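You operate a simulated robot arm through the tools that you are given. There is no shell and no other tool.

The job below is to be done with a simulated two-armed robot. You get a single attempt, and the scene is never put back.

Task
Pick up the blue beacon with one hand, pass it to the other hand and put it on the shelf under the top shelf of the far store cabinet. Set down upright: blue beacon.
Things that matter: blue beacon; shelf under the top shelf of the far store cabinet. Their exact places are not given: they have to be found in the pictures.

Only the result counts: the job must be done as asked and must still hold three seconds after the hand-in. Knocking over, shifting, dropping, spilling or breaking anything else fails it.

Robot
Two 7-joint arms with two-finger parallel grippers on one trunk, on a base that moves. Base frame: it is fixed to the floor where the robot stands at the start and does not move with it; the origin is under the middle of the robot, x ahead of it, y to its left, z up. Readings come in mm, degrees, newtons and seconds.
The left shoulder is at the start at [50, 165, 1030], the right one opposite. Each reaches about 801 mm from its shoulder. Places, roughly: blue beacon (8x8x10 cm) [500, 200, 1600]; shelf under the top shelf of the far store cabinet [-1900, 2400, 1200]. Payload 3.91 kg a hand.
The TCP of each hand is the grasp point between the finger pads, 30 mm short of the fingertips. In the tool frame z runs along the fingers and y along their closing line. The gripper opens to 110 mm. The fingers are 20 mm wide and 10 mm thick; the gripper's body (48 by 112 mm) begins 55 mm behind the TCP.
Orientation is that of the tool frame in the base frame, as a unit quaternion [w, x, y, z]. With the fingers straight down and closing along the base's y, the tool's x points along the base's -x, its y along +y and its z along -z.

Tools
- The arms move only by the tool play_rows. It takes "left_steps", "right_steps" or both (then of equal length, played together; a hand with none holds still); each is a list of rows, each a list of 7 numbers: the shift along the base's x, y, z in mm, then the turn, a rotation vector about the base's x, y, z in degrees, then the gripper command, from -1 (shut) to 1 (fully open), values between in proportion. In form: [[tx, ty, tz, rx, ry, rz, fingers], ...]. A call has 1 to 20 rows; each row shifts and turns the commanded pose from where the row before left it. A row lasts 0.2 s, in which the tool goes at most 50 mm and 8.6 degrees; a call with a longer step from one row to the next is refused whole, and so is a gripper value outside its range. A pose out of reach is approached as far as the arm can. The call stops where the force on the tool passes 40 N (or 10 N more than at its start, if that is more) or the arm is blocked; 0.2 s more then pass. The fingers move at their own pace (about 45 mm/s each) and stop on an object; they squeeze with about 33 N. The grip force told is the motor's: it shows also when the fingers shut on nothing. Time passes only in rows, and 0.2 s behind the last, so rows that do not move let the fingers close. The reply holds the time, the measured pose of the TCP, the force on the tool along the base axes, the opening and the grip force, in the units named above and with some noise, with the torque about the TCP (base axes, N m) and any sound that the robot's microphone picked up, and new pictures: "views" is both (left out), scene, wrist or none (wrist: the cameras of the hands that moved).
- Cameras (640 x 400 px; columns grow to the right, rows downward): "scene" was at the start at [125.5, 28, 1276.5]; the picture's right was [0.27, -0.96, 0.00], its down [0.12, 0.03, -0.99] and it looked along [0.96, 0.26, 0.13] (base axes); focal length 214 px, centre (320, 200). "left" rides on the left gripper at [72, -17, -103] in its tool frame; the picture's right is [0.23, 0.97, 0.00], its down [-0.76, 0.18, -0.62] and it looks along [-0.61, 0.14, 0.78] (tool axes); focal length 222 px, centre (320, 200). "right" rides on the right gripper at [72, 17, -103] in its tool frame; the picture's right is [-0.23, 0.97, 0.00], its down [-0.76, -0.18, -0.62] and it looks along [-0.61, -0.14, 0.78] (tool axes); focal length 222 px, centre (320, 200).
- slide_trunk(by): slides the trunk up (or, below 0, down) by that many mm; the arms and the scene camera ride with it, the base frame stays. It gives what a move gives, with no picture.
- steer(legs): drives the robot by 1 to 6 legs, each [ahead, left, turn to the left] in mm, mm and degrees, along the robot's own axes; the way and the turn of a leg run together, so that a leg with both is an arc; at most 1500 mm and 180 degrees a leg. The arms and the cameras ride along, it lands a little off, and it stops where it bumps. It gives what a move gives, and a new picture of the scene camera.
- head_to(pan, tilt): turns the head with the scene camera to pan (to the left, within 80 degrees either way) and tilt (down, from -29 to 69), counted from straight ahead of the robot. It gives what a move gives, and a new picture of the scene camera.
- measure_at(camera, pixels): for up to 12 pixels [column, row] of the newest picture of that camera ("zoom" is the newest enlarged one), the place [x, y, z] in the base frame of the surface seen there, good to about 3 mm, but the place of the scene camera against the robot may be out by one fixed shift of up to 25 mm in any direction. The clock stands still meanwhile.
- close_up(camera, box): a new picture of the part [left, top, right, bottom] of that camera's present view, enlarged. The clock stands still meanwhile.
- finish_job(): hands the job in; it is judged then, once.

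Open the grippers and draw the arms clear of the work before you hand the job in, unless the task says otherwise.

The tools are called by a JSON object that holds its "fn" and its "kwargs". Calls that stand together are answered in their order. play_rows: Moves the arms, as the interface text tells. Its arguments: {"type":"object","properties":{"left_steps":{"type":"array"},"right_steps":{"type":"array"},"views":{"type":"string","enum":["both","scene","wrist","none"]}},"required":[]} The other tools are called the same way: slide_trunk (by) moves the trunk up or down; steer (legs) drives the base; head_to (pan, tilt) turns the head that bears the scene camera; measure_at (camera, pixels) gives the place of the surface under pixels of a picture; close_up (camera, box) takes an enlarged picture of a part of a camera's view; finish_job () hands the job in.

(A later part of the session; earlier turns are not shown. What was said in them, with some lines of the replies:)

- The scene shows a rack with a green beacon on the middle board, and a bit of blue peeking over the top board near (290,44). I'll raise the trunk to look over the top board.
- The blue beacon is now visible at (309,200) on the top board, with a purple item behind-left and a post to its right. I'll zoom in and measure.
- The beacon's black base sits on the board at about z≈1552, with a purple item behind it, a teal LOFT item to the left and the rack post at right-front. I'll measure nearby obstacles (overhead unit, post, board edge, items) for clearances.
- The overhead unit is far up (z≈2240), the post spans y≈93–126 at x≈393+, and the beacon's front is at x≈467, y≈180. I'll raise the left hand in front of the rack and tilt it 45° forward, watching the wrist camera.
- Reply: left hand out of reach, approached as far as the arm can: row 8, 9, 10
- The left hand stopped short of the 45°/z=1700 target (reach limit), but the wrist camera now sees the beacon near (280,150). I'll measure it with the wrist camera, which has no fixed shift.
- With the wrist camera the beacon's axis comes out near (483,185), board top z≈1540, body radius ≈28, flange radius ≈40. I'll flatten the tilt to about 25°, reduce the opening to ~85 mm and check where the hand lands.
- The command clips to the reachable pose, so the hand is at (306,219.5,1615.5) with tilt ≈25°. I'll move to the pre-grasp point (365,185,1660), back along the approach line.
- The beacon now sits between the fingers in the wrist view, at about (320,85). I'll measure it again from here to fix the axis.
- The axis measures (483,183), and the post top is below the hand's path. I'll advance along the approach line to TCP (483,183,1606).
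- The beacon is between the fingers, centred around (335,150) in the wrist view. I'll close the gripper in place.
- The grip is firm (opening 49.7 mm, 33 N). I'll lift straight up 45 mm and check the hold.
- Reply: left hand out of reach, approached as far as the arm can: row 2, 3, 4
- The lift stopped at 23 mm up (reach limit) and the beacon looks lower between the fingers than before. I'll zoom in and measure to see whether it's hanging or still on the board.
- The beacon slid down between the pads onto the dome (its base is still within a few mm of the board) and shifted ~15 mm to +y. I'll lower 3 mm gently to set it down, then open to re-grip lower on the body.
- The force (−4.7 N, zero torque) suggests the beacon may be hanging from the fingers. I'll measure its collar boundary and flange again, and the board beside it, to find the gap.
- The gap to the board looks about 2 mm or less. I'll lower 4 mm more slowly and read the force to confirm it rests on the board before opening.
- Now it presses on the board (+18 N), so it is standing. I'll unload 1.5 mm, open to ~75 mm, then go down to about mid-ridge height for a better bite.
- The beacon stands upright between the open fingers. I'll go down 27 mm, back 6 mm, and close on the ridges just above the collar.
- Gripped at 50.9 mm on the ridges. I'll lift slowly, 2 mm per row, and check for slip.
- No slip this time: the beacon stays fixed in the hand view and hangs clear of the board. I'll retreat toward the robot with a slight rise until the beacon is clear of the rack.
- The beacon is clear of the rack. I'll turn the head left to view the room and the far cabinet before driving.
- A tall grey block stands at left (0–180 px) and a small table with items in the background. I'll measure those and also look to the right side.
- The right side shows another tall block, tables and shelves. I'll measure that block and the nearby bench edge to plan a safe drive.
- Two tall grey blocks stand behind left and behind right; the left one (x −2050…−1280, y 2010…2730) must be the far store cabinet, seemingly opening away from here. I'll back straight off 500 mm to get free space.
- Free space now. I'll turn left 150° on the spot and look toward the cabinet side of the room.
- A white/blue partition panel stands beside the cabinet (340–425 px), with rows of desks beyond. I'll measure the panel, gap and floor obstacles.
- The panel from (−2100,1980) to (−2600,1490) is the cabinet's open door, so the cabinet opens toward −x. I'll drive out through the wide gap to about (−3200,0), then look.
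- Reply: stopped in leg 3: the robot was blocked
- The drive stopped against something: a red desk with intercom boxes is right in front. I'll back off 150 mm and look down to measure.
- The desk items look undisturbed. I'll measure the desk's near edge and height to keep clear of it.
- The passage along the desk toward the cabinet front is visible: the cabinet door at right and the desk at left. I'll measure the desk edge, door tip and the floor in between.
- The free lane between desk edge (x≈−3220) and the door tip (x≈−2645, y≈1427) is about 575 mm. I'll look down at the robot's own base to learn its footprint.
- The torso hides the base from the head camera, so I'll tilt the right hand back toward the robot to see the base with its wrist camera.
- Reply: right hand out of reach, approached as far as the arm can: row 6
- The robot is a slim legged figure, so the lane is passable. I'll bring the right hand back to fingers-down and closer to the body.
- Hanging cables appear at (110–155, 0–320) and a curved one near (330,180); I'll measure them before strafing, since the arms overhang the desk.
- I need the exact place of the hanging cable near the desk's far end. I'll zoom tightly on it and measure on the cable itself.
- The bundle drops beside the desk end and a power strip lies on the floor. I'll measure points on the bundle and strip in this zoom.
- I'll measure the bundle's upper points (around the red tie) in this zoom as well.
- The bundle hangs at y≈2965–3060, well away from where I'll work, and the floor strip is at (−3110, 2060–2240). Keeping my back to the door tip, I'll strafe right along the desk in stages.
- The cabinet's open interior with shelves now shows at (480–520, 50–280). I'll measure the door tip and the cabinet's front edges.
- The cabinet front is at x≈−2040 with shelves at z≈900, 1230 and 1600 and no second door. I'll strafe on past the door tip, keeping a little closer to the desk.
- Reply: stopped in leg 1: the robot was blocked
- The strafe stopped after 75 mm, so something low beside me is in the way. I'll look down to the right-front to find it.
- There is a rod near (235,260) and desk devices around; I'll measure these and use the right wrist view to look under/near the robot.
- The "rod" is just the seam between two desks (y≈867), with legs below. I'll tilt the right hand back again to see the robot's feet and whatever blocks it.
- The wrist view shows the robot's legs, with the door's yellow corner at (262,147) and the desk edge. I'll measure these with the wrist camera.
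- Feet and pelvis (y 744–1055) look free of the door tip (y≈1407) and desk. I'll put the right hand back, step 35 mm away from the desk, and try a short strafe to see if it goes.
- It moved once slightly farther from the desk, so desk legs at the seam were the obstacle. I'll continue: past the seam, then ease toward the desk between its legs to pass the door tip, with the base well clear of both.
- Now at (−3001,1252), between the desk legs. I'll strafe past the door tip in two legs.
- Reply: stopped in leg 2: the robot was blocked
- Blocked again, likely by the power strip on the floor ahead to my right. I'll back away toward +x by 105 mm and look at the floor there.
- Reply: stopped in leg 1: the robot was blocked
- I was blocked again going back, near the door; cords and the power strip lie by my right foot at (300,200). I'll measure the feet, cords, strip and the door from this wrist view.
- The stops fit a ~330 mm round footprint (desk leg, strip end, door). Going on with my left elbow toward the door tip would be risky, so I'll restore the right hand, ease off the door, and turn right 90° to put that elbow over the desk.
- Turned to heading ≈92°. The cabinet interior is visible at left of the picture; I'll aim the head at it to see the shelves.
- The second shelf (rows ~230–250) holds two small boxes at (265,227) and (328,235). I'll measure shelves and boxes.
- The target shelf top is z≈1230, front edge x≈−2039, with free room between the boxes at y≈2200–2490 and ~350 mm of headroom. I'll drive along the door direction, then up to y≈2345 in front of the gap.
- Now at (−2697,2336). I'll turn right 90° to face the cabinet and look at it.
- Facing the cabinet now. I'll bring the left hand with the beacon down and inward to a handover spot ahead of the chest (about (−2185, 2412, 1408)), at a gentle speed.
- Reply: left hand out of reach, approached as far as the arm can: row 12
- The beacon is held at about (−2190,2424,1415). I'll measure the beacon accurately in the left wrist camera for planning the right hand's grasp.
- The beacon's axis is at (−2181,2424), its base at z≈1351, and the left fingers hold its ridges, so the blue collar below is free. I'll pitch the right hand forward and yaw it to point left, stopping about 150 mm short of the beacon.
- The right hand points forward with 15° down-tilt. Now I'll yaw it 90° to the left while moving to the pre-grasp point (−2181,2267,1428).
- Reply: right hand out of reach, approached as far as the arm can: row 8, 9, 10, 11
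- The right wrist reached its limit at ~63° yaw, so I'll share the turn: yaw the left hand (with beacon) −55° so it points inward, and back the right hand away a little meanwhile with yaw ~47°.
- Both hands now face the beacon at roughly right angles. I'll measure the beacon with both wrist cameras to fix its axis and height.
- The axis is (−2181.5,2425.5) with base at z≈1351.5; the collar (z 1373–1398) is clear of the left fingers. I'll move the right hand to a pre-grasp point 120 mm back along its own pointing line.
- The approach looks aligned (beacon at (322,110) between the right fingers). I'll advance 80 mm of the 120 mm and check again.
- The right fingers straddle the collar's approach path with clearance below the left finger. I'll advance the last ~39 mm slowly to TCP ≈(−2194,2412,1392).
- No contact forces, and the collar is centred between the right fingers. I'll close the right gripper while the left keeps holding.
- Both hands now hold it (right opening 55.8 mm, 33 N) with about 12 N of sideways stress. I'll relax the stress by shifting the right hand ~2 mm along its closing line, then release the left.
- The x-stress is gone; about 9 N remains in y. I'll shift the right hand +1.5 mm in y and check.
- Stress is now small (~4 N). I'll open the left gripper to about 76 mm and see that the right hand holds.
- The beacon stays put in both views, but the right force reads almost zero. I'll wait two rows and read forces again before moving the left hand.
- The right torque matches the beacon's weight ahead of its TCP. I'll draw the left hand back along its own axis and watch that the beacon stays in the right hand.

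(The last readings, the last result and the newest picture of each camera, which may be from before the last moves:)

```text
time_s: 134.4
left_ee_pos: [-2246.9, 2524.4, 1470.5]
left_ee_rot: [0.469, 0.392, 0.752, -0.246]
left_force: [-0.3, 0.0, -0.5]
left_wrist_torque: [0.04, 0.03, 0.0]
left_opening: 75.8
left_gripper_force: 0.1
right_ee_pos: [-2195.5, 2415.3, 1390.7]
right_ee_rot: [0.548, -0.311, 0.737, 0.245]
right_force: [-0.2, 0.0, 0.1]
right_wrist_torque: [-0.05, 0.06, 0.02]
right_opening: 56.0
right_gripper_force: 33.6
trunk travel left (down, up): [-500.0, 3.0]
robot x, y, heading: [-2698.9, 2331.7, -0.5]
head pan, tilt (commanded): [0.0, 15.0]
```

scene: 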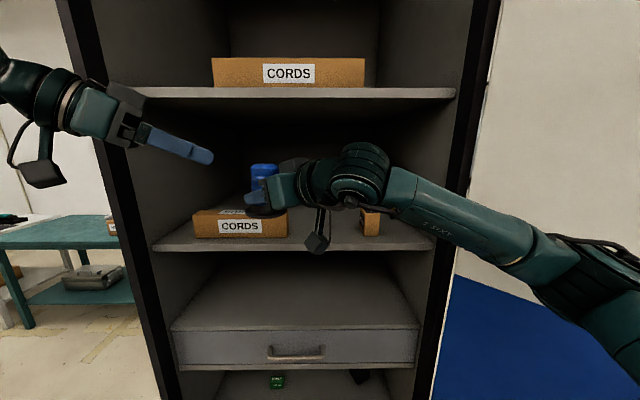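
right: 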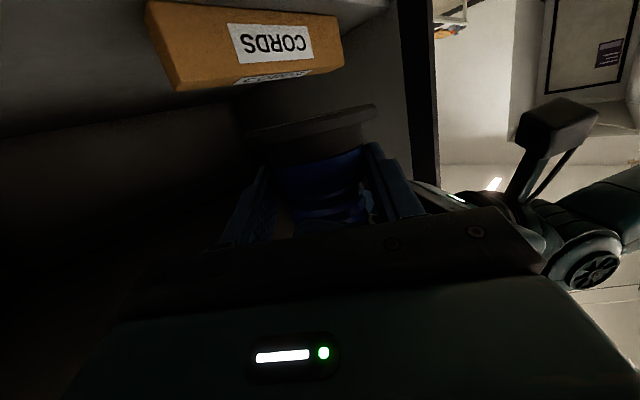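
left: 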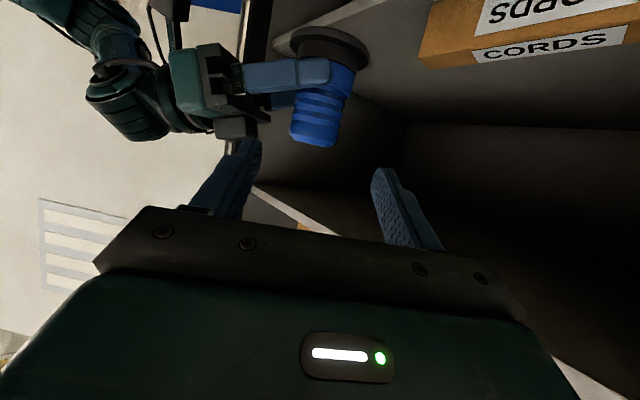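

The right hand holds the beacon alone. I'll retract the left arm to the side while yawing the right hand to point straight at the cabinet, shifting the beacon to y≈2345.

{"fn": "play_rows", "kwargs": {"left_steps": [[-15, 12, 5, 0, 0, 0, 0.38], [-20, 15, 5, 0, 0, 0, 0.38], [-20, 15, 5, 0, 0, 0, 0.38], [-20, 15, 5, 0, 0, 0, 0.38], [-20, 15, 0, 0, 0, 0, 0.38], [-20, 15, 0, 0, 0, 0, 0.38], [-15, 10, 0, 0, 0, 0, 0.38], [0, 0, 0, 0, 0, 0, 0.38], [0, 0, 0, 0, 0, 0, 0.38]], "right_steps": [[-1, -6, 0, 0, 0, -4, -1], [-1, -9, 0, 0, 0, -6, -1], [-1, -10, 0, 0, 0, -7, -1], [-1, -10, 0, 0, 0, -7.2, -1], [-1, -10, 0, 0, 0, -7.2, -1], [-1, -9, 0, 0, 0, -7, -1], [0, -8, 0, 0, 0, -5, -1], [0, -5, 0, 0, 0, -3.6, -1], [0, 0, 0, 0, 0, 0, -1]], "views": "both"}}

```text
time_s: 136.4
left_ee_pos: [-2375.2, 2621.8, 1491.1]
left_ee_rot: [0.469, 0.392, 0.752, -0.247]
left_force: [0.1, 0.7, -0.3]
left_wrist_torque: [0.0, 0.02, 0.02]
left_opening: 76.1
left_gripper_force: 0.1
right_ee_pos: [-2202.2, 2348.2, 1390.4]
right_ee_rot: [0.6, 0.009, 0.8, 0.006]
right_force: [-0.4, -1.3, -0.5]
right_wrist_torque: [-0.01, 0.11, -0.01]
right_opening: 56.1
right_gripper_force: 33.4
trunk travel left (down, up): [-500.0, 3.0]
robot x, y, heading: [-2700.3, 2333.2, -0.6]
head pan, tilt (commanded): [0.0, 15.0]
```

scene: 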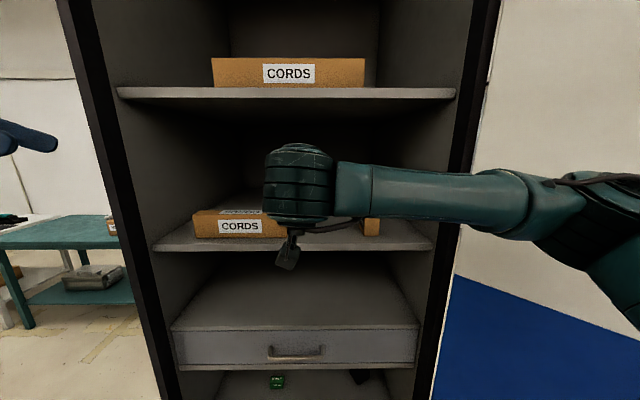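
right: 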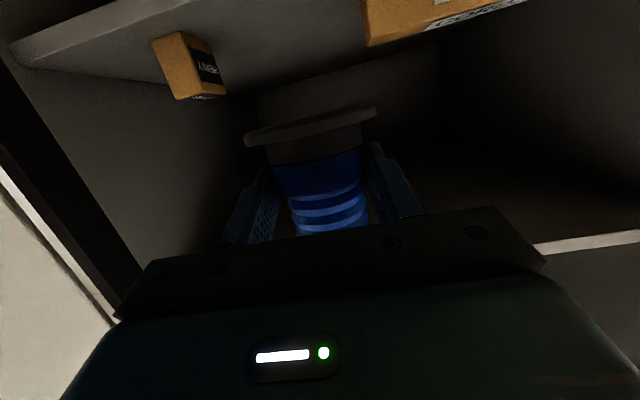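
left: 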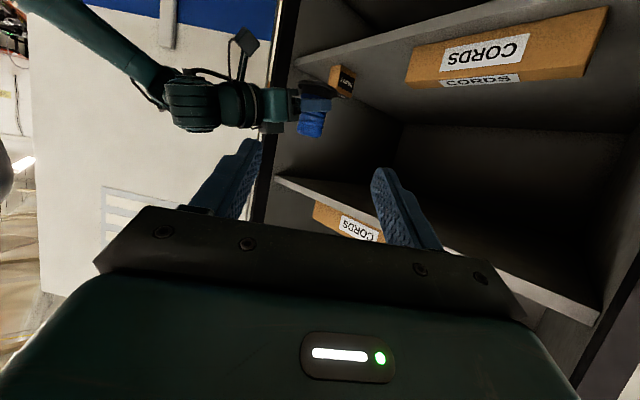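

The right hand now points straight into the cabinet, seen with HEAVY at (190,65) and CORDS at (440,15) upside-down. I'll measure shelf, boxes and beacon with the wrist cameras.

{"fn": "measure_at", "kwargs": {"camera": "right", "pixels": [[185, 90], [220, 92], [160, 40], [210, 55], [368, 42], [430, 30], [120, 60], [260, 60], [310, 60], [250, 140], [376, 110], [310, 125]]}}

{"fn": "measure_at", "kwargs": {"camera": "left", "pixels": [[338, 85], [352, 95], [412, 80], [412, 55], [600, 20], [380, 60], [385, 75], [318, 85], [312, 110], [312, 135], [300, 60], [470, 30]]}}

{"fn": "close_up", "kwargs": {"camera": "left", "box": [240, 30, 440, 155]}}

```text
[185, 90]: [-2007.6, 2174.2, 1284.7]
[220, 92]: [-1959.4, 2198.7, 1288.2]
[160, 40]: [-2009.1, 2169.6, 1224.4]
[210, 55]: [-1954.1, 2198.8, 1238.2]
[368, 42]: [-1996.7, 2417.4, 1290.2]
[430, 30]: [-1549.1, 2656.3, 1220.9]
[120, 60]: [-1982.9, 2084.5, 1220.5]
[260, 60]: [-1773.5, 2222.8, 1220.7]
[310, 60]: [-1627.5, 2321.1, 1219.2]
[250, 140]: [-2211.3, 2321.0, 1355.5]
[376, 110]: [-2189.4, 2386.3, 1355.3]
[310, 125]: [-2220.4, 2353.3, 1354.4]
```

```text
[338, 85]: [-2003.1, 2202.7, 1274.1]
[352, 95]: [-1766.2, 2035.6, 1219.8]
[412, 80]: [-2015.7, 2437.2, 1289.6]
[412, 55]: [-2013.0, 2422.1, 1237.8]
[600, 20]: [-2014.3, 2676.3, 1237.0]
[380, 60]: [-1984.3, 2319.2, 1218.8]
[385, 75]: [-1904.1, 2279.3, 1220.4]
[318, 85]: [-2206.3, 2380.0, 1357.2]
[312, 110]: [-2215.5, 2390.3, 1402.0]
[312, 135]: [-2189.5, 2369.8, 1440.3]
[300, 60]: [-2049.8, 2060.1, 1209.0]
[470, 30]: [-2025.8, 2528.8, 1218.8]
```

```text
3.20 times, centred on (340, 92) of left
```

zoom: 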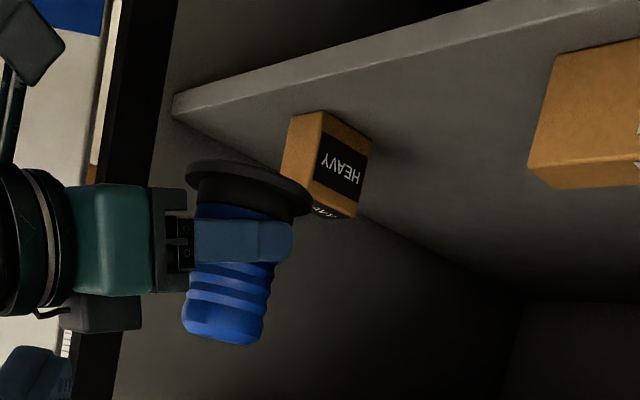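

The wrist cameras put the shelf top at z≈1220, front edge x≈−2050, and the free gap between HEAVY (y≤2203) and CORDS (y≥2418). I'll lower the beacon in front of the shelf and centre it at y≈2310, staying ~50 mm above shelf level.

{"fn": "play_rows", "kwargs": {"right_steps": [[0, -3, -6, 0, 0, 0, -1], [0, -5, -10, 0, 0, 0, -1], [0, -5, -11, 0, 0, 0, -1], [0, -5, -11, 0, 0, 0, -1], [0, -5, -11, 0, 0, 0, -1], [0, -5, -11, 0, 0, 0, -1], [0, -5, -11, 0, 0, 0, -1], [0, -5, -9, 0, 0, 0, -1], [0, 0, 0, 0, 0, 0, -1]], "views": "both"}}

```text
time_s: 138.4
left_ee_pos: [-2376.2, 2621.7, 1491.0]
left_ee_rot: [0.469, 0.392, 0.752, -0.246]
left_force: [0.0, 0.7, 0.6]
left_wrist_torque: [-0.02, 0.0, 0.02]
left_opening: 76.1
left_gripper_force: 0.0
right_ee_pos: [-2202.2, 2309.4, 1309.4]
right_ee_rot: [0.599, 0.009, 0.801, 0.006]
right_force: [0.2, -0.4, 0.3]
right_wrist_torque: [0.01, 0.07, 0.01]
right_opening: 55.9
right_gripper_force: 32.8
trunk travel left (down, up): [-500.0, 3.0]
robot x, y, heading: [-2700.1, 2333.1, -0.7]
head pan, tilt (commanded): [0.0, 15.0]
```

scene: 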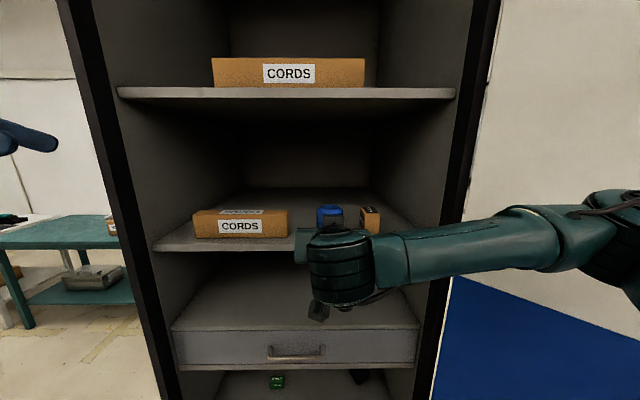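
right: 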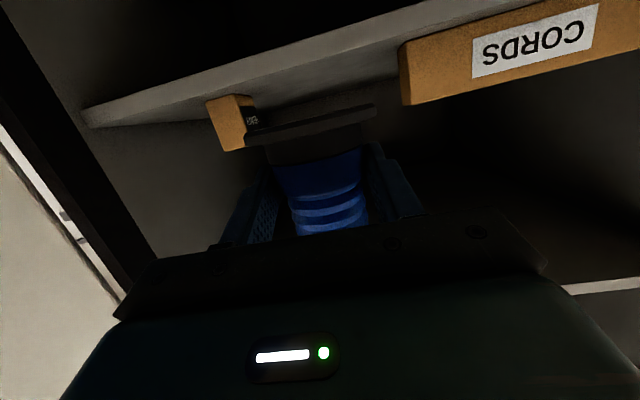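

Beacon is in line with the gap. I'll re-measure the box edges and the shelf's front edge from this closer right-hand view.

{"fn": "measure_at", "kwargs": {"camera": "right", "pixels": [[408, 98], [405, 60], [470, 90], [225, 140], [242, 135], [240, 100], [215, 105], [120, 118], [300, 75], [380, 60], [300, 100], [160, 95]]}}

{"fn": "close_up", "kwargs": {"camera": "right", "box": [180, 30, 460, 250]}}

```text
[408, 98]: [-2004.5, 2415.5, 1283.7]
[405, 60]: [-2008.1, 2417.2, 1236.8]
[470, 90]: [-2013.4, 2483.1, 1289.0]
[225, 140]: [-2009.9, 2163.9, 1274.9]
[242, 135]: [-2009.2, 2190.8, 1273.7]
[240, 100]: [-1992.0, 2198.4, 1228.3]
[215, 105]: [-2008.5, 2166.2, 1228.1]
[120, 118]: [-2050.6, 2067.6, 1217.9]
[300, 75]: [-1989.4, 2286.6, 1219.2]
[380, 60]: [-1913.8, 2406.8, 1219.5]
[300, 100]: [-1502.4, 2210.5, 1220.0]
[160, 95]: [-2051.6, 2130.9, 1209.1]
```

```text
1.82 times, centred on (320, 140) of right
```

zoom: 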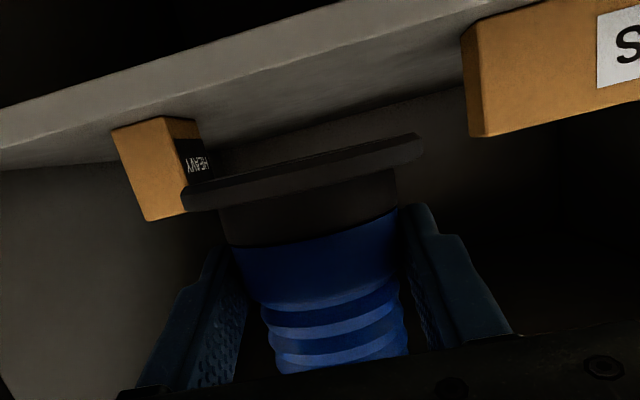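

Shelf top z≈1220, front edge x≈−2051, HEAVY ends y≈2199, CORDS begins y≈2416: the gap centre is y≈2307, matching the hand. I'll move forward 211 mm at hover height.

{"fn": "play_rows", "kwargs": {"right_steps": [[10, 0, 0, 0, 0, 0, -1], [18, 0, 0, 0, 0, 0, -1], [20, 0, 0, 0, 0, 0, -1], [20, 0, 0, 0, 0, 0, -1], [20, 0, 0, 0, 0, 0, -1], [20, 0, 0, 0, 0, 0, -1], [20, 0, 0, 0, 0, 0, -1], [20, 0, 0, 0, 0, 0, -1], [20, -1, 0, 0, 0, 0, -1], [20, -1, 0, 0, 0, 0, -1], [15, 0, 0, 0, 0, 0, -1], [8, 0, 0, 0, 0, 0, -1], [0, 0, 0, 0, 0, 0, -1]], "views": "both"}}

```text
time_s: 141.2
left_ee_pos: [-2374.9, 2621.2, 1491.0]
left_ee_rot: [0.469, 0.392, 0.752, -0.246]
left_force: [-0.6, 0.6, -0.5]
left_wrist_torque: [-0.01, 0.0, 0.02]
left_opening: 76.0
left_gripper_force: 0.0
right_ee_pos: [-1989.6, 2306.4, 1312.3]
right_ee_rot: [0.599, 0.009, 0.801, 0.006]
right_force: [-0.7, -0.5, 0.1]
right_wrist_torque: [-0.01, 0.06, 0.0]
right_opening: 56.0
right_gripper_force: 32.8
trunk travel left (down, up): [-500.0, 3.0]
robot x, y, heading: [-2699.3, 2334.5, -0.5]
head pan, tilt (commanded): [0.0, 15.0]
```

scene: 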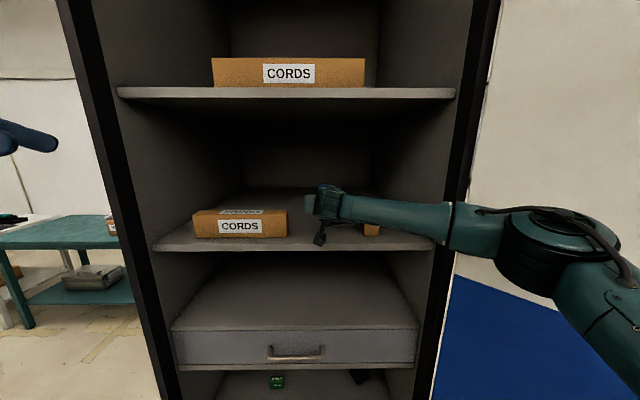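
right: 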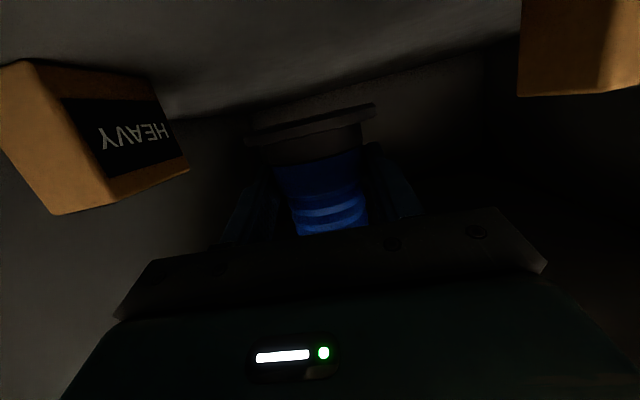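

Hovering over the shelf at the right spot. I'll measure the flange rim against the shelf surface here to get the exact drop.

{"fn": "close_up", "kwargs": {"camera": "right", "box": [200, 60, 430, 250]}}

{"fn": "measure_at", "kwargs": {"camera": "right", "pixels": [[250, 138], [374, 108], [310, 122], [310, 127], [310, 132], [310, 75], [350, 60], [250, 90], [400, 70], [310, 160], [310, 145], [280, 130]]}}

```text
2.11 times, centred on (315, 155) of right
```

zoom: 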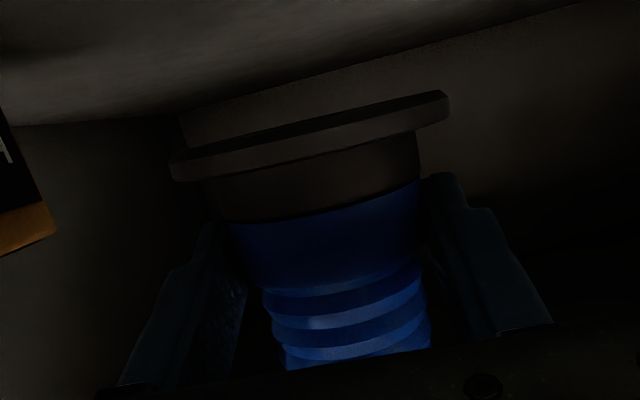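

```text
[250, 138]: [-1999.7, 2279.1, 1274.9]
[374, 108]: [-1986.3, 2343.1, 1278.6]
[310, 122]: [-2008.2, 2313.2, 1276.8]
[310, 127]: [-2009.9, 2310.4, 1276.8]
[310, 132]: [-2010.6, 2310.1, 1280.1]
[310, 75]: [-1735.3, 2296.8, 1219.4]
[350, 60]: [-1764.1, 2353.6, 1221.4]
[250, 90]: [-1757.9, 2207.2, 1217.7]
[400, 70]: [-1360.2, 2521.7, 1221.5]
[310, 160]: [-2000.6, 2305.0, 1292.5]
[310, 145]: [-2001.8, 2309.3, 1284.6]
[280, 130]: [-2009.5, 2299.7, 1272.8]
```

The flange bottom is ≈52 mm above the shelf. I'll lower 45 mm now, then creep down the rest.

{"fn": "play_rows", "kwargs": {"right_steps": [[0, 0, -5, 0, 0, 0, -1], [0, 0, -8, 0, 0, 0, -1], [0, 0, -8, 0, 0, 0, -1], [0, 0, -8, 0, 0, 0, -1], [0, 0, -8, 0, 0, 0, -1], [0, 0, -5, 0, 0, 0, -1], [0, 0, -3, 0, 0, 0, -1], [0, 0, 0, 0, 0, 0, -1]], "views": "both"}}

{"fn": "measure_at", "kwargs": {"camera": "right", "pixels": [[310, 120], [310, 124], [310, 128], [310, 132], [290, 128], [340, 118], [310, 80], [250, 138], [374, 108]]}}

```text
time_s: 143.0
left_ee_pos: [-2374.3, 2621.7, 1491.6]
left_ee_rot: [0.469, 0.392, 0.752, -0.247]
left_force: [-0.2, 0.5, 0.0]
left_wrist_torque: [0.01, 0.04, 0.02]
left_opening: 75.9
left_gripper_force: 0.1
right_ee_pos: [-1989.7, 2307.6, 1265.0]
right_ee_rot: [0.6, 0.009, 0.8, 0.006]
right_force: [-0.5, -0.1, 0.6]
right_wrist_torque: [0.0, 0.06, -0.02]
right_opening: 55.9
right_gripper_force: 32.7
trunk travel left (down, up): [-500.0, 3.0]
robot x, y, heading: [-2699.0, 2333.9, -0.4]
head pan, tilt (commanded): [0.0, 15.0]
```

scene: 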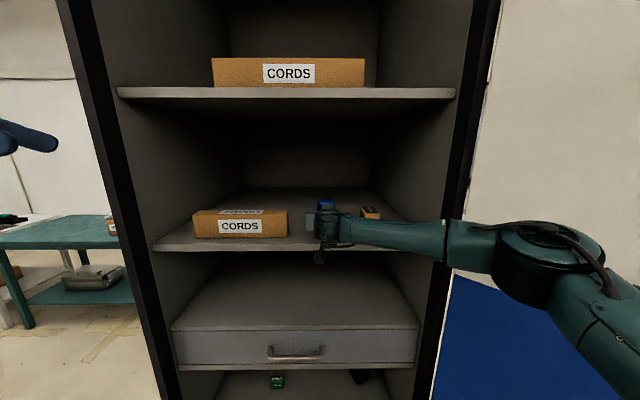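
right: 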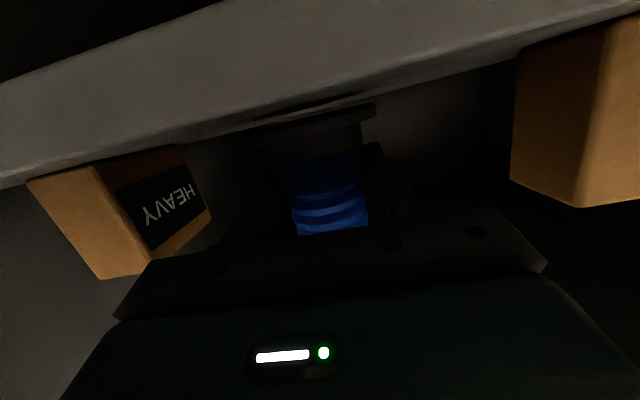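

```text
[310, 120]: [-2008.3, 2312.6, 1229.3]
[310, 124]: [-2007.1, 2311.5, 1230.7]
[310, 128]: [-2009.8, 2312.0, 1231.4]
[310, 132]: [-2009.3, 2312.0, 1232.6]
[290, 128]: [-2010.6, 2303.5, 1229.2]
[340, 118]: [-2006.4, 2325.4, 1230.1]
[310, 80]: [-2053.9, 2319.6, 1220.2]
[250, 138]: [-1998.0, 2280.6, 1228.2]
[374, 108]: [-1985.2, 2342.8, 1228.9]
```

The flange is about 5 mm above the shelf with no contact yet. I'll creep down 1 mm per row, 5 rows, and read the force.

{"fn": "play_rows", "kwargs": {"right_steps": [[0, 0, -1, 0, 0, 0, -1], [0, 0, -1, 0, 0, 0, -1], [0, 0, -1, 0, 0, 0, -1], [0, 0, -1, 0, 0, 0, -1], [0, 0, 0, 0, 0, 0, -1]], "views": "none"}}

```text
time_s: 144.2
left_ee_pos: [-2374.2, 2621.9, 1490.7]
left_ee_rot: [0.47, 0.391, 0.752, -0.247]
left_force: [-0.1, 0.0, 0.3]
left_wrist_torque: [0.02, -0.02, 0.01]
left_opening: 76.0
left_gripper_force: 0.1
right_ee_pos: [-1990.3, 2307.4, 1261.9]
right_ee_rot: [0.599, 0.009, 0.801, 0.007]
right_force: [0.0, 0.1, -0.3]
right_wrist_torque: [0.03, 0.09, 0.02]
right_opening: 56.0
right_gripper_force: 32.9
trunk travel left (down, up): [-500.0, 3.0]
robot x, y, heading: [-2697.2, 2334.6, -0.7]
head pan, tilt (commanded): [0.0, 15.0]
```

Still no contact at TCP z≈1261.9. I'll creep a few more millimetres.

{"fn": "play_rows", "kwargs": {"right_steps": [[0, 0, -1, 0, 0, 0, -1], [0, 0, -1, 0, 0, 0, -1], [0, 0, -1, 0, 0, 0, -1], [0, 0, 0, 0, 0, 0, -1]], "views": "none"}}

```text
time_s: 145.2
left_ee_pos: [-2376.7, 2620.9, 1491.9]
left_ee_rot: [0.47, 0.392, 0.752, -0.246]
left_force: [-0.3, -0.1, -0.2]
left_wrist_torque: [0.03, -0.01, 0.02]
left_opening: 76.0
left_gripper_force: 0.0
right_ee_pos: [-1991.2, 2306.4, 1259.4]
right_ee_rot: [0.6, 0.01, 0.8, 0.005]
right_force: [0.5, 0.2, 0.1]
right_wrist_torque: [-0.13, -0.04, 0.05]
right_opening: 55.9
right_gripper_force: 33.2
trunk travel left (down, up): [-500.0, 3.0]
robot x, y, heading: [-2698.8, 2332.4, -0.4]
head pan, tilt (commanded): [0.0, 15.0]
```

The wrist torque changed (to −0.13/−0.04 N·m), hinting that the flange's rim has begun to touch. I'll look at the right view and lower one more millimetre.

{"fn": "play_rows", "kwargs": {"right_steps": [[0, 0, -0.7, 0, 0, 0, -1], [0, 0, -0.7, 0, 0, 0, -1], [0, 0, 0, 0, 0, 0, -1]], "views": "wrist"}}

{"fn": "close_up", "kwargs": {"camera": "right", "box": [200, 60, 430, 250]}}

```text
time_s: 146.0
left_ee_pos: [-2376.0, 2621.7, 1491.4]
left_ee_rot: [0.469, 0.392, 0.752, -0.247]
left_force: [-0.5, -0.2, 0.3]
left_wrist_torque: [0.02, -0.03, 0.06]
left_opening: 75.9
left_gripper_force: 0.1
right_ee_pos: [-1991.9, 2305.7, 1259.6]
right_ee_rot: [0.602, 0.008, 0.799, 0.007]
right_force: [3.5, 2.0, 6.9]
right_wrist_torque: [-0.34, -0.12, 0.15]
right_opening: 55.7
right_gripper_force: 33.1
trunk travel left (down, up): [-500.0, 3.0]
robot x, y, heading: [-2695.2, 2329.6, -0.7]
head pan, tilt (commanded): [0.0, 15.0]
```

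right: 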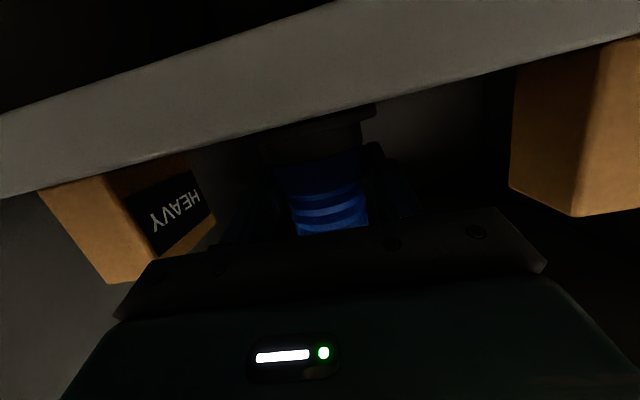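

```text
2.11 times, centred on (315, 155) of right
```

zoom: 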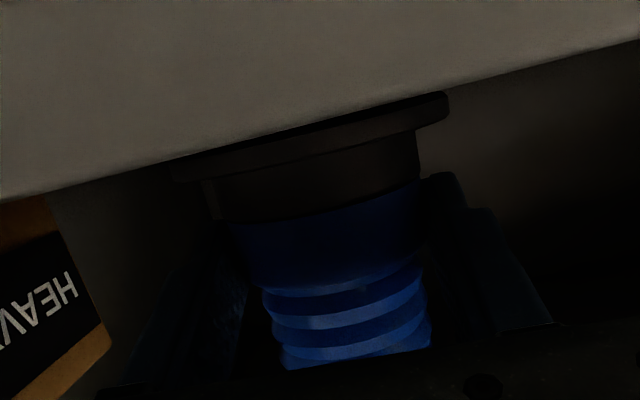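

Contact confirmed (+6.9 N), bearing on the −y side of the rim, matching the hand's ≈1.2° roll. I'll level the roll by −1.2° and then read forces.

{"fn": "play_rows", "kwargs": {"right_steps": [[0, 0, 0.3, -0.6, 0, 0, -1], [0, 0, 0.2, -0.6, 0, 0, -1], [0, 0, 0, 0, 0, 0, -1]], "views": "none"}}

```text
time_s: 146.8
left_ee_pos: [-2376.1, 2621.5, 1490.9]
left_ee_rot: [0.469, 0.392, 0.752, -0.246]
left_force: [0.0, 0.0, -0.1]
left_wrist_torque: [-0.05, 0.0, 0.01]
left_opening: 75.9
left_gripper_force: 0.0
right_ee_pos: [-1992.3, 2307.7, 1257.4]
right_ee_rot: [0.601, 0.003, 0.8, -0.002]
right_force: [4.3, 0.6, 9.0]
right_wrist_torque: [0.32, 0.07, -0.1]
right_opening: 55.8
right_gripper_force: 33.2
trunk travel left (down, up): [-500.0, 3.0]
robot x, y, heading: [-2695.7, 2334.7, -0.8]
head pan, tilt (commanded): [0.0, 15.0]
```

The torque flipped sign, so half of that correction was enough. I'll rotate back 0.5°, ease off 0.6 mm, and then open the gripper gently.

{"fn": "play_rows", "kwargs": {"right_steps": [[0, 0, 0.4, 0.5, 0, 0, -1], [0, 0, 0.3, 0, 0, 0, -1], [0, 0, 0, 0, 0, 0, -1]], "views": "none"}}

```text
time_s: 147.6
left_ee_pos: [-2376.2, 2621.8, 1490.4]
left_ee_rot: [0.469, 0.392, 0.752, -0.246]
left_force: [-0.2, 0.2, -0.2]
left_wrist_torque: [0.01, 0.03, -0.01]
left_opening: 76.0
left_gripper_force: 0.0
right_ee_pos: [-1992.1, 2306.7, 1259.5]
right_ee_rot: [0.6, 0.005, 0.8, 0.001]
right_force: [2.1, -2.7, 6.6]
right_wrist_torque: [-0.49, -0.08, 0.11]
right_opening: 55.6
right_gripper_force: 33.4
trunk travel left (down, up): [-500.0, 3.0]
robot x, y, heading: [-2697.9, 2333.8, -0.6]
head pan, tilt (commanded): [0.0, 15.0]
```

The contact is balanced within a fraction of a degree. I'll open the right gripper step by step to release the beacon.

{"fn": "play_rows", "kwargs": {"right_steps": [[0, 0, 0, 0, 0, 0, 0.08], [0, 0, 0, 0, 0, 0, 0.2], [0, 0, 0, 0, 0, 0, 0.45], [0, 0, 0, 0, 0, 0, 0.45], [0, 0, 0, 0, 0, 0, 0.45]], "views": "both"}}

{"fn": "close_up", "kwargs": {"camera": "right", "box": [180, 40, 450, 260]}}

{"fn": "close_up", "kwargs": {"camera": "scene", "box": [240, 160, 420, 280]}}

```text
time_s: 148.8
left_ee_pos: [-2376.0, 2621.2, 1490.9]
left_ee_rot: [0.47, 0.392, 0.752, -0.246]
left_force: [0.2, 0.6, 0.3]
left_wrist_torque: [-0.01, -0.01, 0.02]
left_opening: 75.8
left_gripper_force: 0.1
right_ee_pos: [-1991.9, 2308.0, 1259.1]
right_ee_rot: [0.6, 0.006, 0.8, 0.001]
right_force: [-0.2, 0.3, 0.9]
right_wrist_torque: [0.02, 0.03, 0.04]
right_opening: 79.8
right_gripper_force: 0.0
trunk travel left (down, up): [-500.0, 3.0]
robot x, y, heading: [-2702.0, 2334.8, -0.6]
head pan, tilt (commanded): [0.0, 15.0]
```

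scene: 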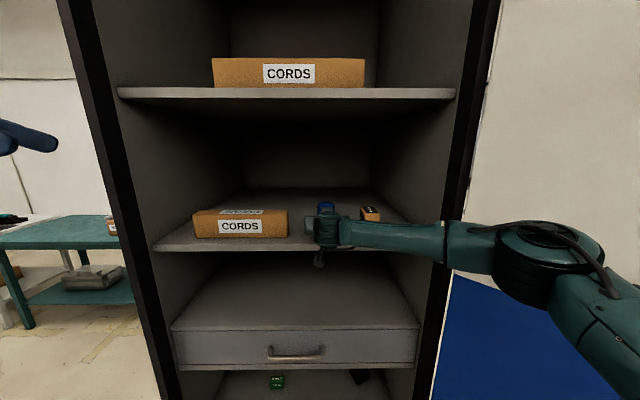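
right: 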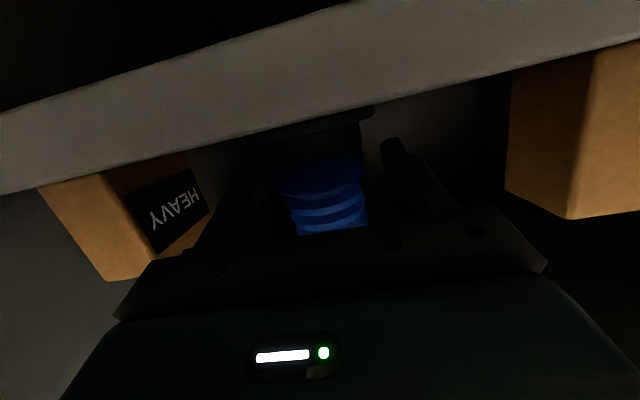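

```text
1.82 times, centred on (315, 150) of right
```

zoom: 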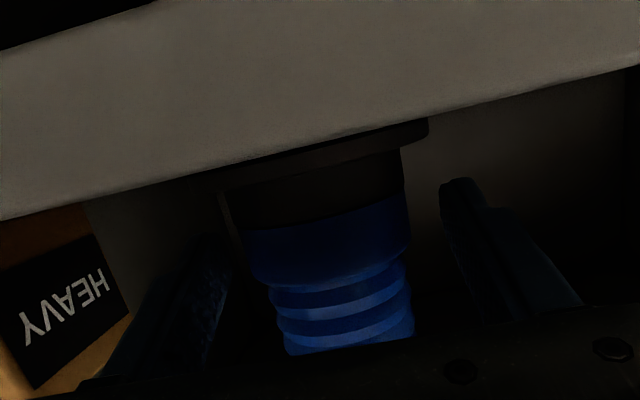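

```text
3.33 times, centred on (330, 220) of scene
```

zoom: 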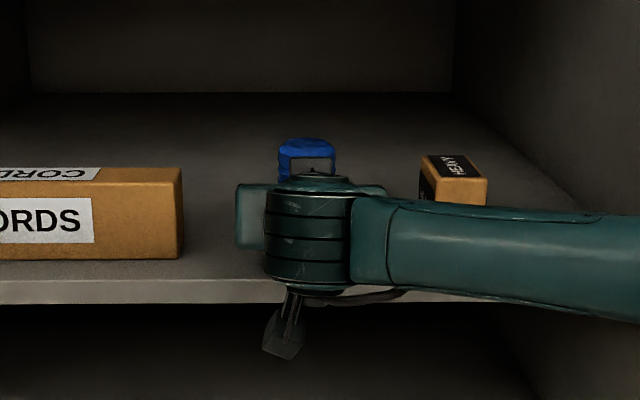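

The beacon stands free between the opened fingers. I'll retract the right hand straight back along its own axis.

{"fn": "play_rows", "kwargs": {"right_steps": [[-6, 0, 1.7, 0, 0, 0, 0.45], [-10, 0, 2.9, 0, 0, 0, 0.45], [-15, 0, 4.3, 0, 0, 0, 0.45], [-19, 0, 5.5, 0, 0, 0, 0.45], [-19, 0, 5.5, 0, 0, 0, 0.45], [-19, 0, 5.5, 0, 0, 0, 0.45], [-19, 0, 5.5, 0, 0, 0, 0.45], [-19, 0, 5.5, 0, 0, 0, 0.45], [-19, 0, 5.5, 0, 0, 0, 0.45], [-19, 0, 5.5, 0, 0, 0, 0.45], [-19, 0, 5.5, 0, 0, 0, 0.45], [-19, 0, 5.5, 0, 0, 0, 0.45], [0, 0, 0, 0, 0, 0, 0.45]], "views": "both"}}

```text
time_s: 151.6
left_ee_pos: [-2374.6, 2621.4, 1490.2]
left_ee_rot: [0.469, 0.392, 0.752, -0.246]
left_force: [-0.2, -0.7, -0.1]
left_wrist_torque: [0.03, 0.0, 0.0]
left_opening: 76.0
left_gripper_force: 0.1
right_ee_pos: [-2193.5, 2307.4, 1318.5]
right_ee_rot: [0.6, 0.005, 0.8, 0.002]
right_force: [-0.3, -0.3, 0.7]
right_wrist_torque: [-0.01, -0.01, 0.01]
right_opening: 79.8
right_gripper_force: 0.0
trunk travel left (down, up): [-500.0, 3.0]
robot x, y, heading: [-2699.6, 2332.7, -0.4]
head pan, tilt (commanded): [0.0, 15.0]
```

scene: 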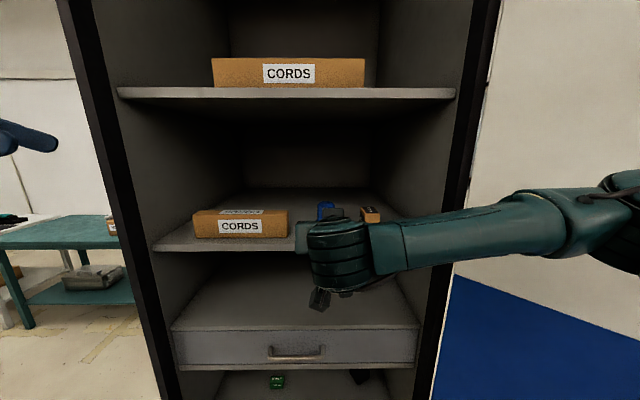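
right: 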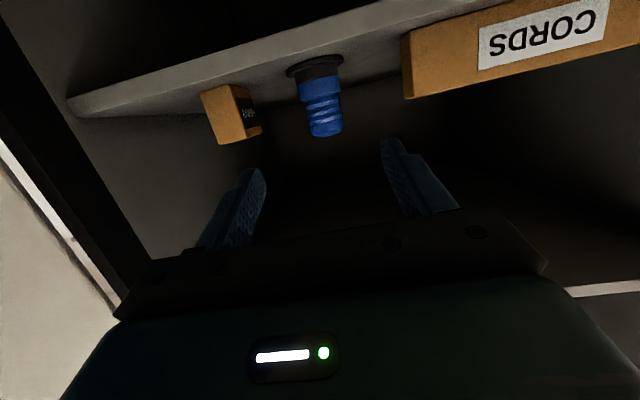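

The beacon stands upright on the shelf between HEAVY and CORDS. I'll draw both arms clear and fully open the grippers.

{"fn": "play_rows", "kwargs": {"left_steps": [[0, 0, 0, 0, 0, 0, 1], [0, 0, 0, 0, 0, 0, 1], [0, 0, 0, 0, 0, 0, 1], [0, 0, 0, 0, 0, 0, 1], [0, 0, 0, 0, 0, 0, 1], [0, 0, 0, 0, 0, 0, 1], [0, 0, 0, 0, 0, 0, 1]], "right_steps": [[-15, -10, 10, 0, 0, 0, 0.45], [-15, -14, 12, 0, 0, 0, 0.45], [-15, -14, 12, 0, 0, 0, 0.6], [-15, -14, 12, 0, 0, 0, 0.8], [-15, -14, 12, 0, 0, 0, 1], [-15, -14, 12, 0, 0, 0, 1], [-10, -10, 8, 0, 0, 0, 1]], "views": "both"}}

{"fn": "head_to", "kwargs": {"pan": 0, "tilt": 20}}

{"fn": "close_up", "kwargs": {"camera": "right", "box": [180, 20, 520, 220]}}

```text
time_s: 153.2
left_ee_pos: [-2376.0, 2620.8, 1492.0]
left_ee_rot: [0.469, 0.393, 0.752, -0.247]
left_force: [0.1, 0.2, 0.8]
left_wrist_torque: [0.02, 0.02, -0.02]
left_opening: 109.9
left_gripper_force: 0.0
right_ee_pos: [-2291.9, 2217.9, 1393.8]
right_ee_rot: [0.6, 0.005, 0.8, 0.001]
right_force: [0.7, 0.1, -1.1]
right_wrist_torque: [0.0, 0.0, -0.04]
right_opening: 110.2
right_gripper_force: 0.1
trunk travel left (down, up): [-500.0, 3.0]
robot x, y, heading: [-2697.0, 2333.1, -0.7]
head pan, tilt (commanded): [0.0, 15.0]
```

scene: 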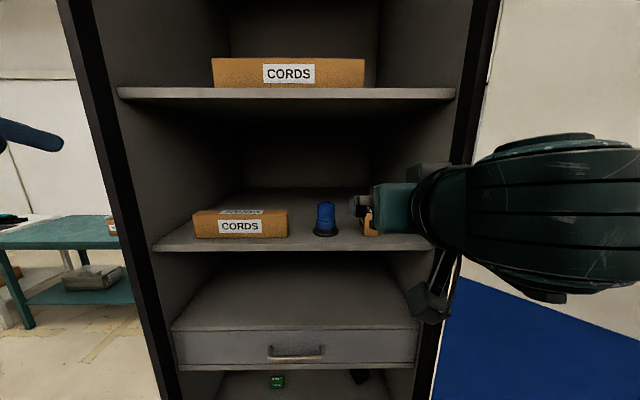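
right: 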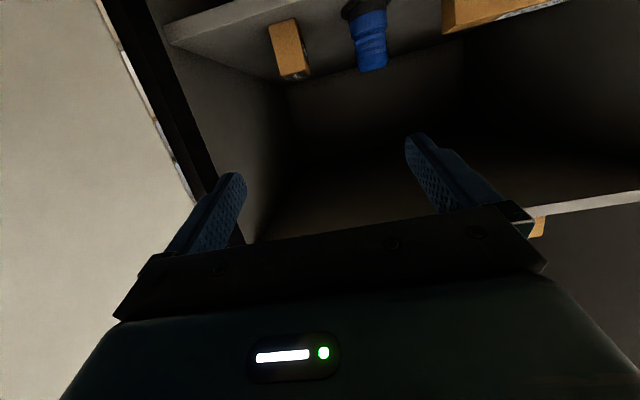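
left: 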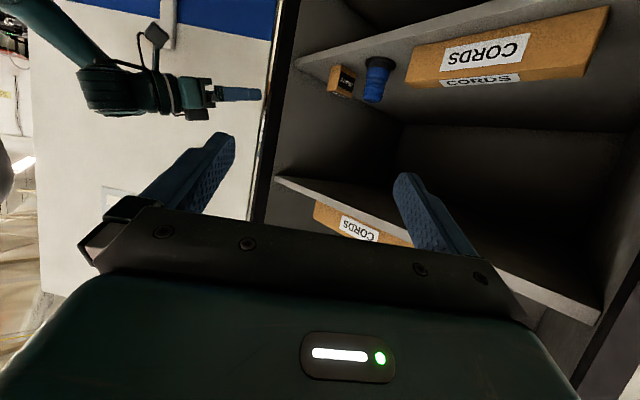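

```text
time_s: 153.8
left_ee_pos: [-2376.4, 2621.3, 1490.6]
left_ee_rot: [0.47, 0.392, 0.752, -0.246]
left_force: [0.3, -0.1, -0.2]
left_wrist_torque: [0.04, 0.01, 0.02]
left_opening: 110.0
left_gripper_force: 0.0
right_ee_pos: [-2291.8, 2217.6, 1394.2]
right_ee_rot: [0.6, 0.005, 0.8, 0.001]
right_force: [-0.3, 0.2, 0.1]
right_wrist_torque: [-0.01, 0.01, 0.0]
right_opening: 109.7
right_gripper_force: 0.0
trunk travel left (down, up): [-500.0, 3.0]
robot x, y, heading: [-2697.0, 2333.0, -0.7]
head pan, tilt (commanded): [0.0, 20.0]
```

scene: 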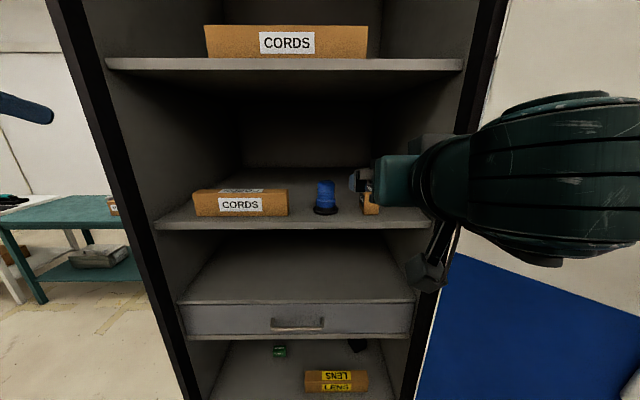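

```text
1.88 times, centred on (350, 120) of right
```

zoom: 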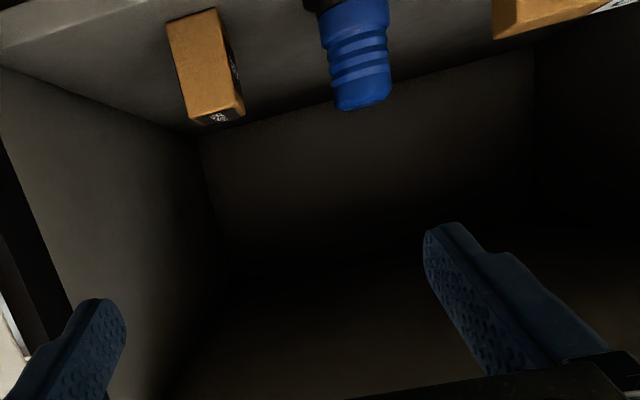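

The beacon stands upright at (326,197) on the shelf. I'll zoom in to confirm it's vertical and glance up to confirm there's no further shelf above the upper CORDS one.

{"fn": "close_up", "kwargs": {"camera": "scene", "box": [270, 150, 390, 240]}}

{"fn": "measure_at", "kwargs": {"camera": "scene", "pixels": [[326, 182], [326, 195], [326, 212], [316, 211], [337, 211], [365, 205], [240, 205]]}}

{"fn": "head_to", "kwargs": {"pan": 0, "tilt": -25}}

```text
4.44 times, centred on (330, 195) of scene
```

zoom: 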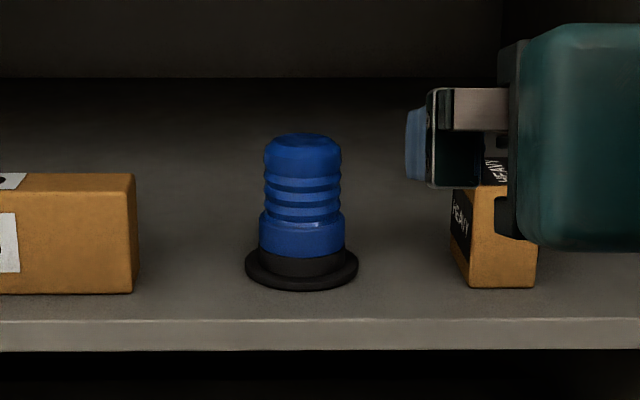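

```text
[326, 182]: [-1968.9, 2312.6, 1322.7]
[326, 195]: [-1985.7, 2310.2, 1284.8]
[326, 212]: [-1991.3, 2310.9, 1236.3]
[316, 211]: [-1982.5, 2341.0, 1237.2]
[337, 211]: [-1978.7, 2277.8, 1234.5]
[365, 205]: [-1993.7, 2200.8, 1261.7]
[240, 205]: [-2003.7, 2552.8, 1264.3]
```

```text
time_s: 154.9
left_ee_pos: [-2375.9, 2622.0, 1490.5]
left_ee_rot: [0.468, 0.393, 0.752, -0.247]
left_force: [0.1, 0.4, 0.7]
left_wrist_torque: [0.0, 0.0, -0.01]
left_opening: 110.3
left_gripper_force: 0.1
right_ee_pos: [-2291.2, 2217.6, 1394.6]
right_ee_rot: [0.6, 0.005, 0.8, 0.001]
right_force: [0.2, -0.1, 1.0]
right_wrist_torque: [-0.01, 0.02, 0.01]
right_opening: 110.0
right_gripper_force: 0.1
trunk travel left (down, up): [-500.0, 3.0]
robot x, y, heading: [-2698.1, 2331.2, -0.5]
head pan, tilt (commanded): [0.0, -25.0]
```

scene: 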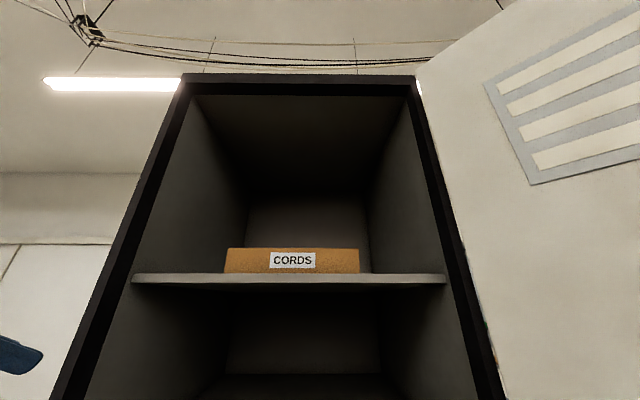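

The beacon is standing upright on the shelf directly under the top shelf, nothing lies above that top shelf, both grippers are open and the arms are clear. I'll hand the job in.

{"fn": "finish_job", "kwargs": {}}

```text
The job is handed in.
```

The blue beacon is standing upright on the shelf directly under the top shelf of the far store cabinet. I picked it up with the left hand and passed it to the right hand in front of the cabinet. The right hand set it down in the gap between the CORDS and HEAVY boxes. The job is handed in, with both grippers open and both arms clear.

- **First pick slipped:** the beacon slid about 20 mm down between the fingers on the first lift. It stayed upright and within a few millimetres of its shelf. I set it down and gripped it again lower before carrying it away.
- **Bumps on the drive:** the base was stopped four times on the way. Once was against a desk. The other three looked like a desk leg, the power strip on the floor and the cabinet's open door. After the desk bump nothing on it looked disturbed. The camera views I had afterwards showed nothing knocked over, but I could not see every contact point.

The last pictures showed the beacon vertical and both boxes on its shelf still in place.
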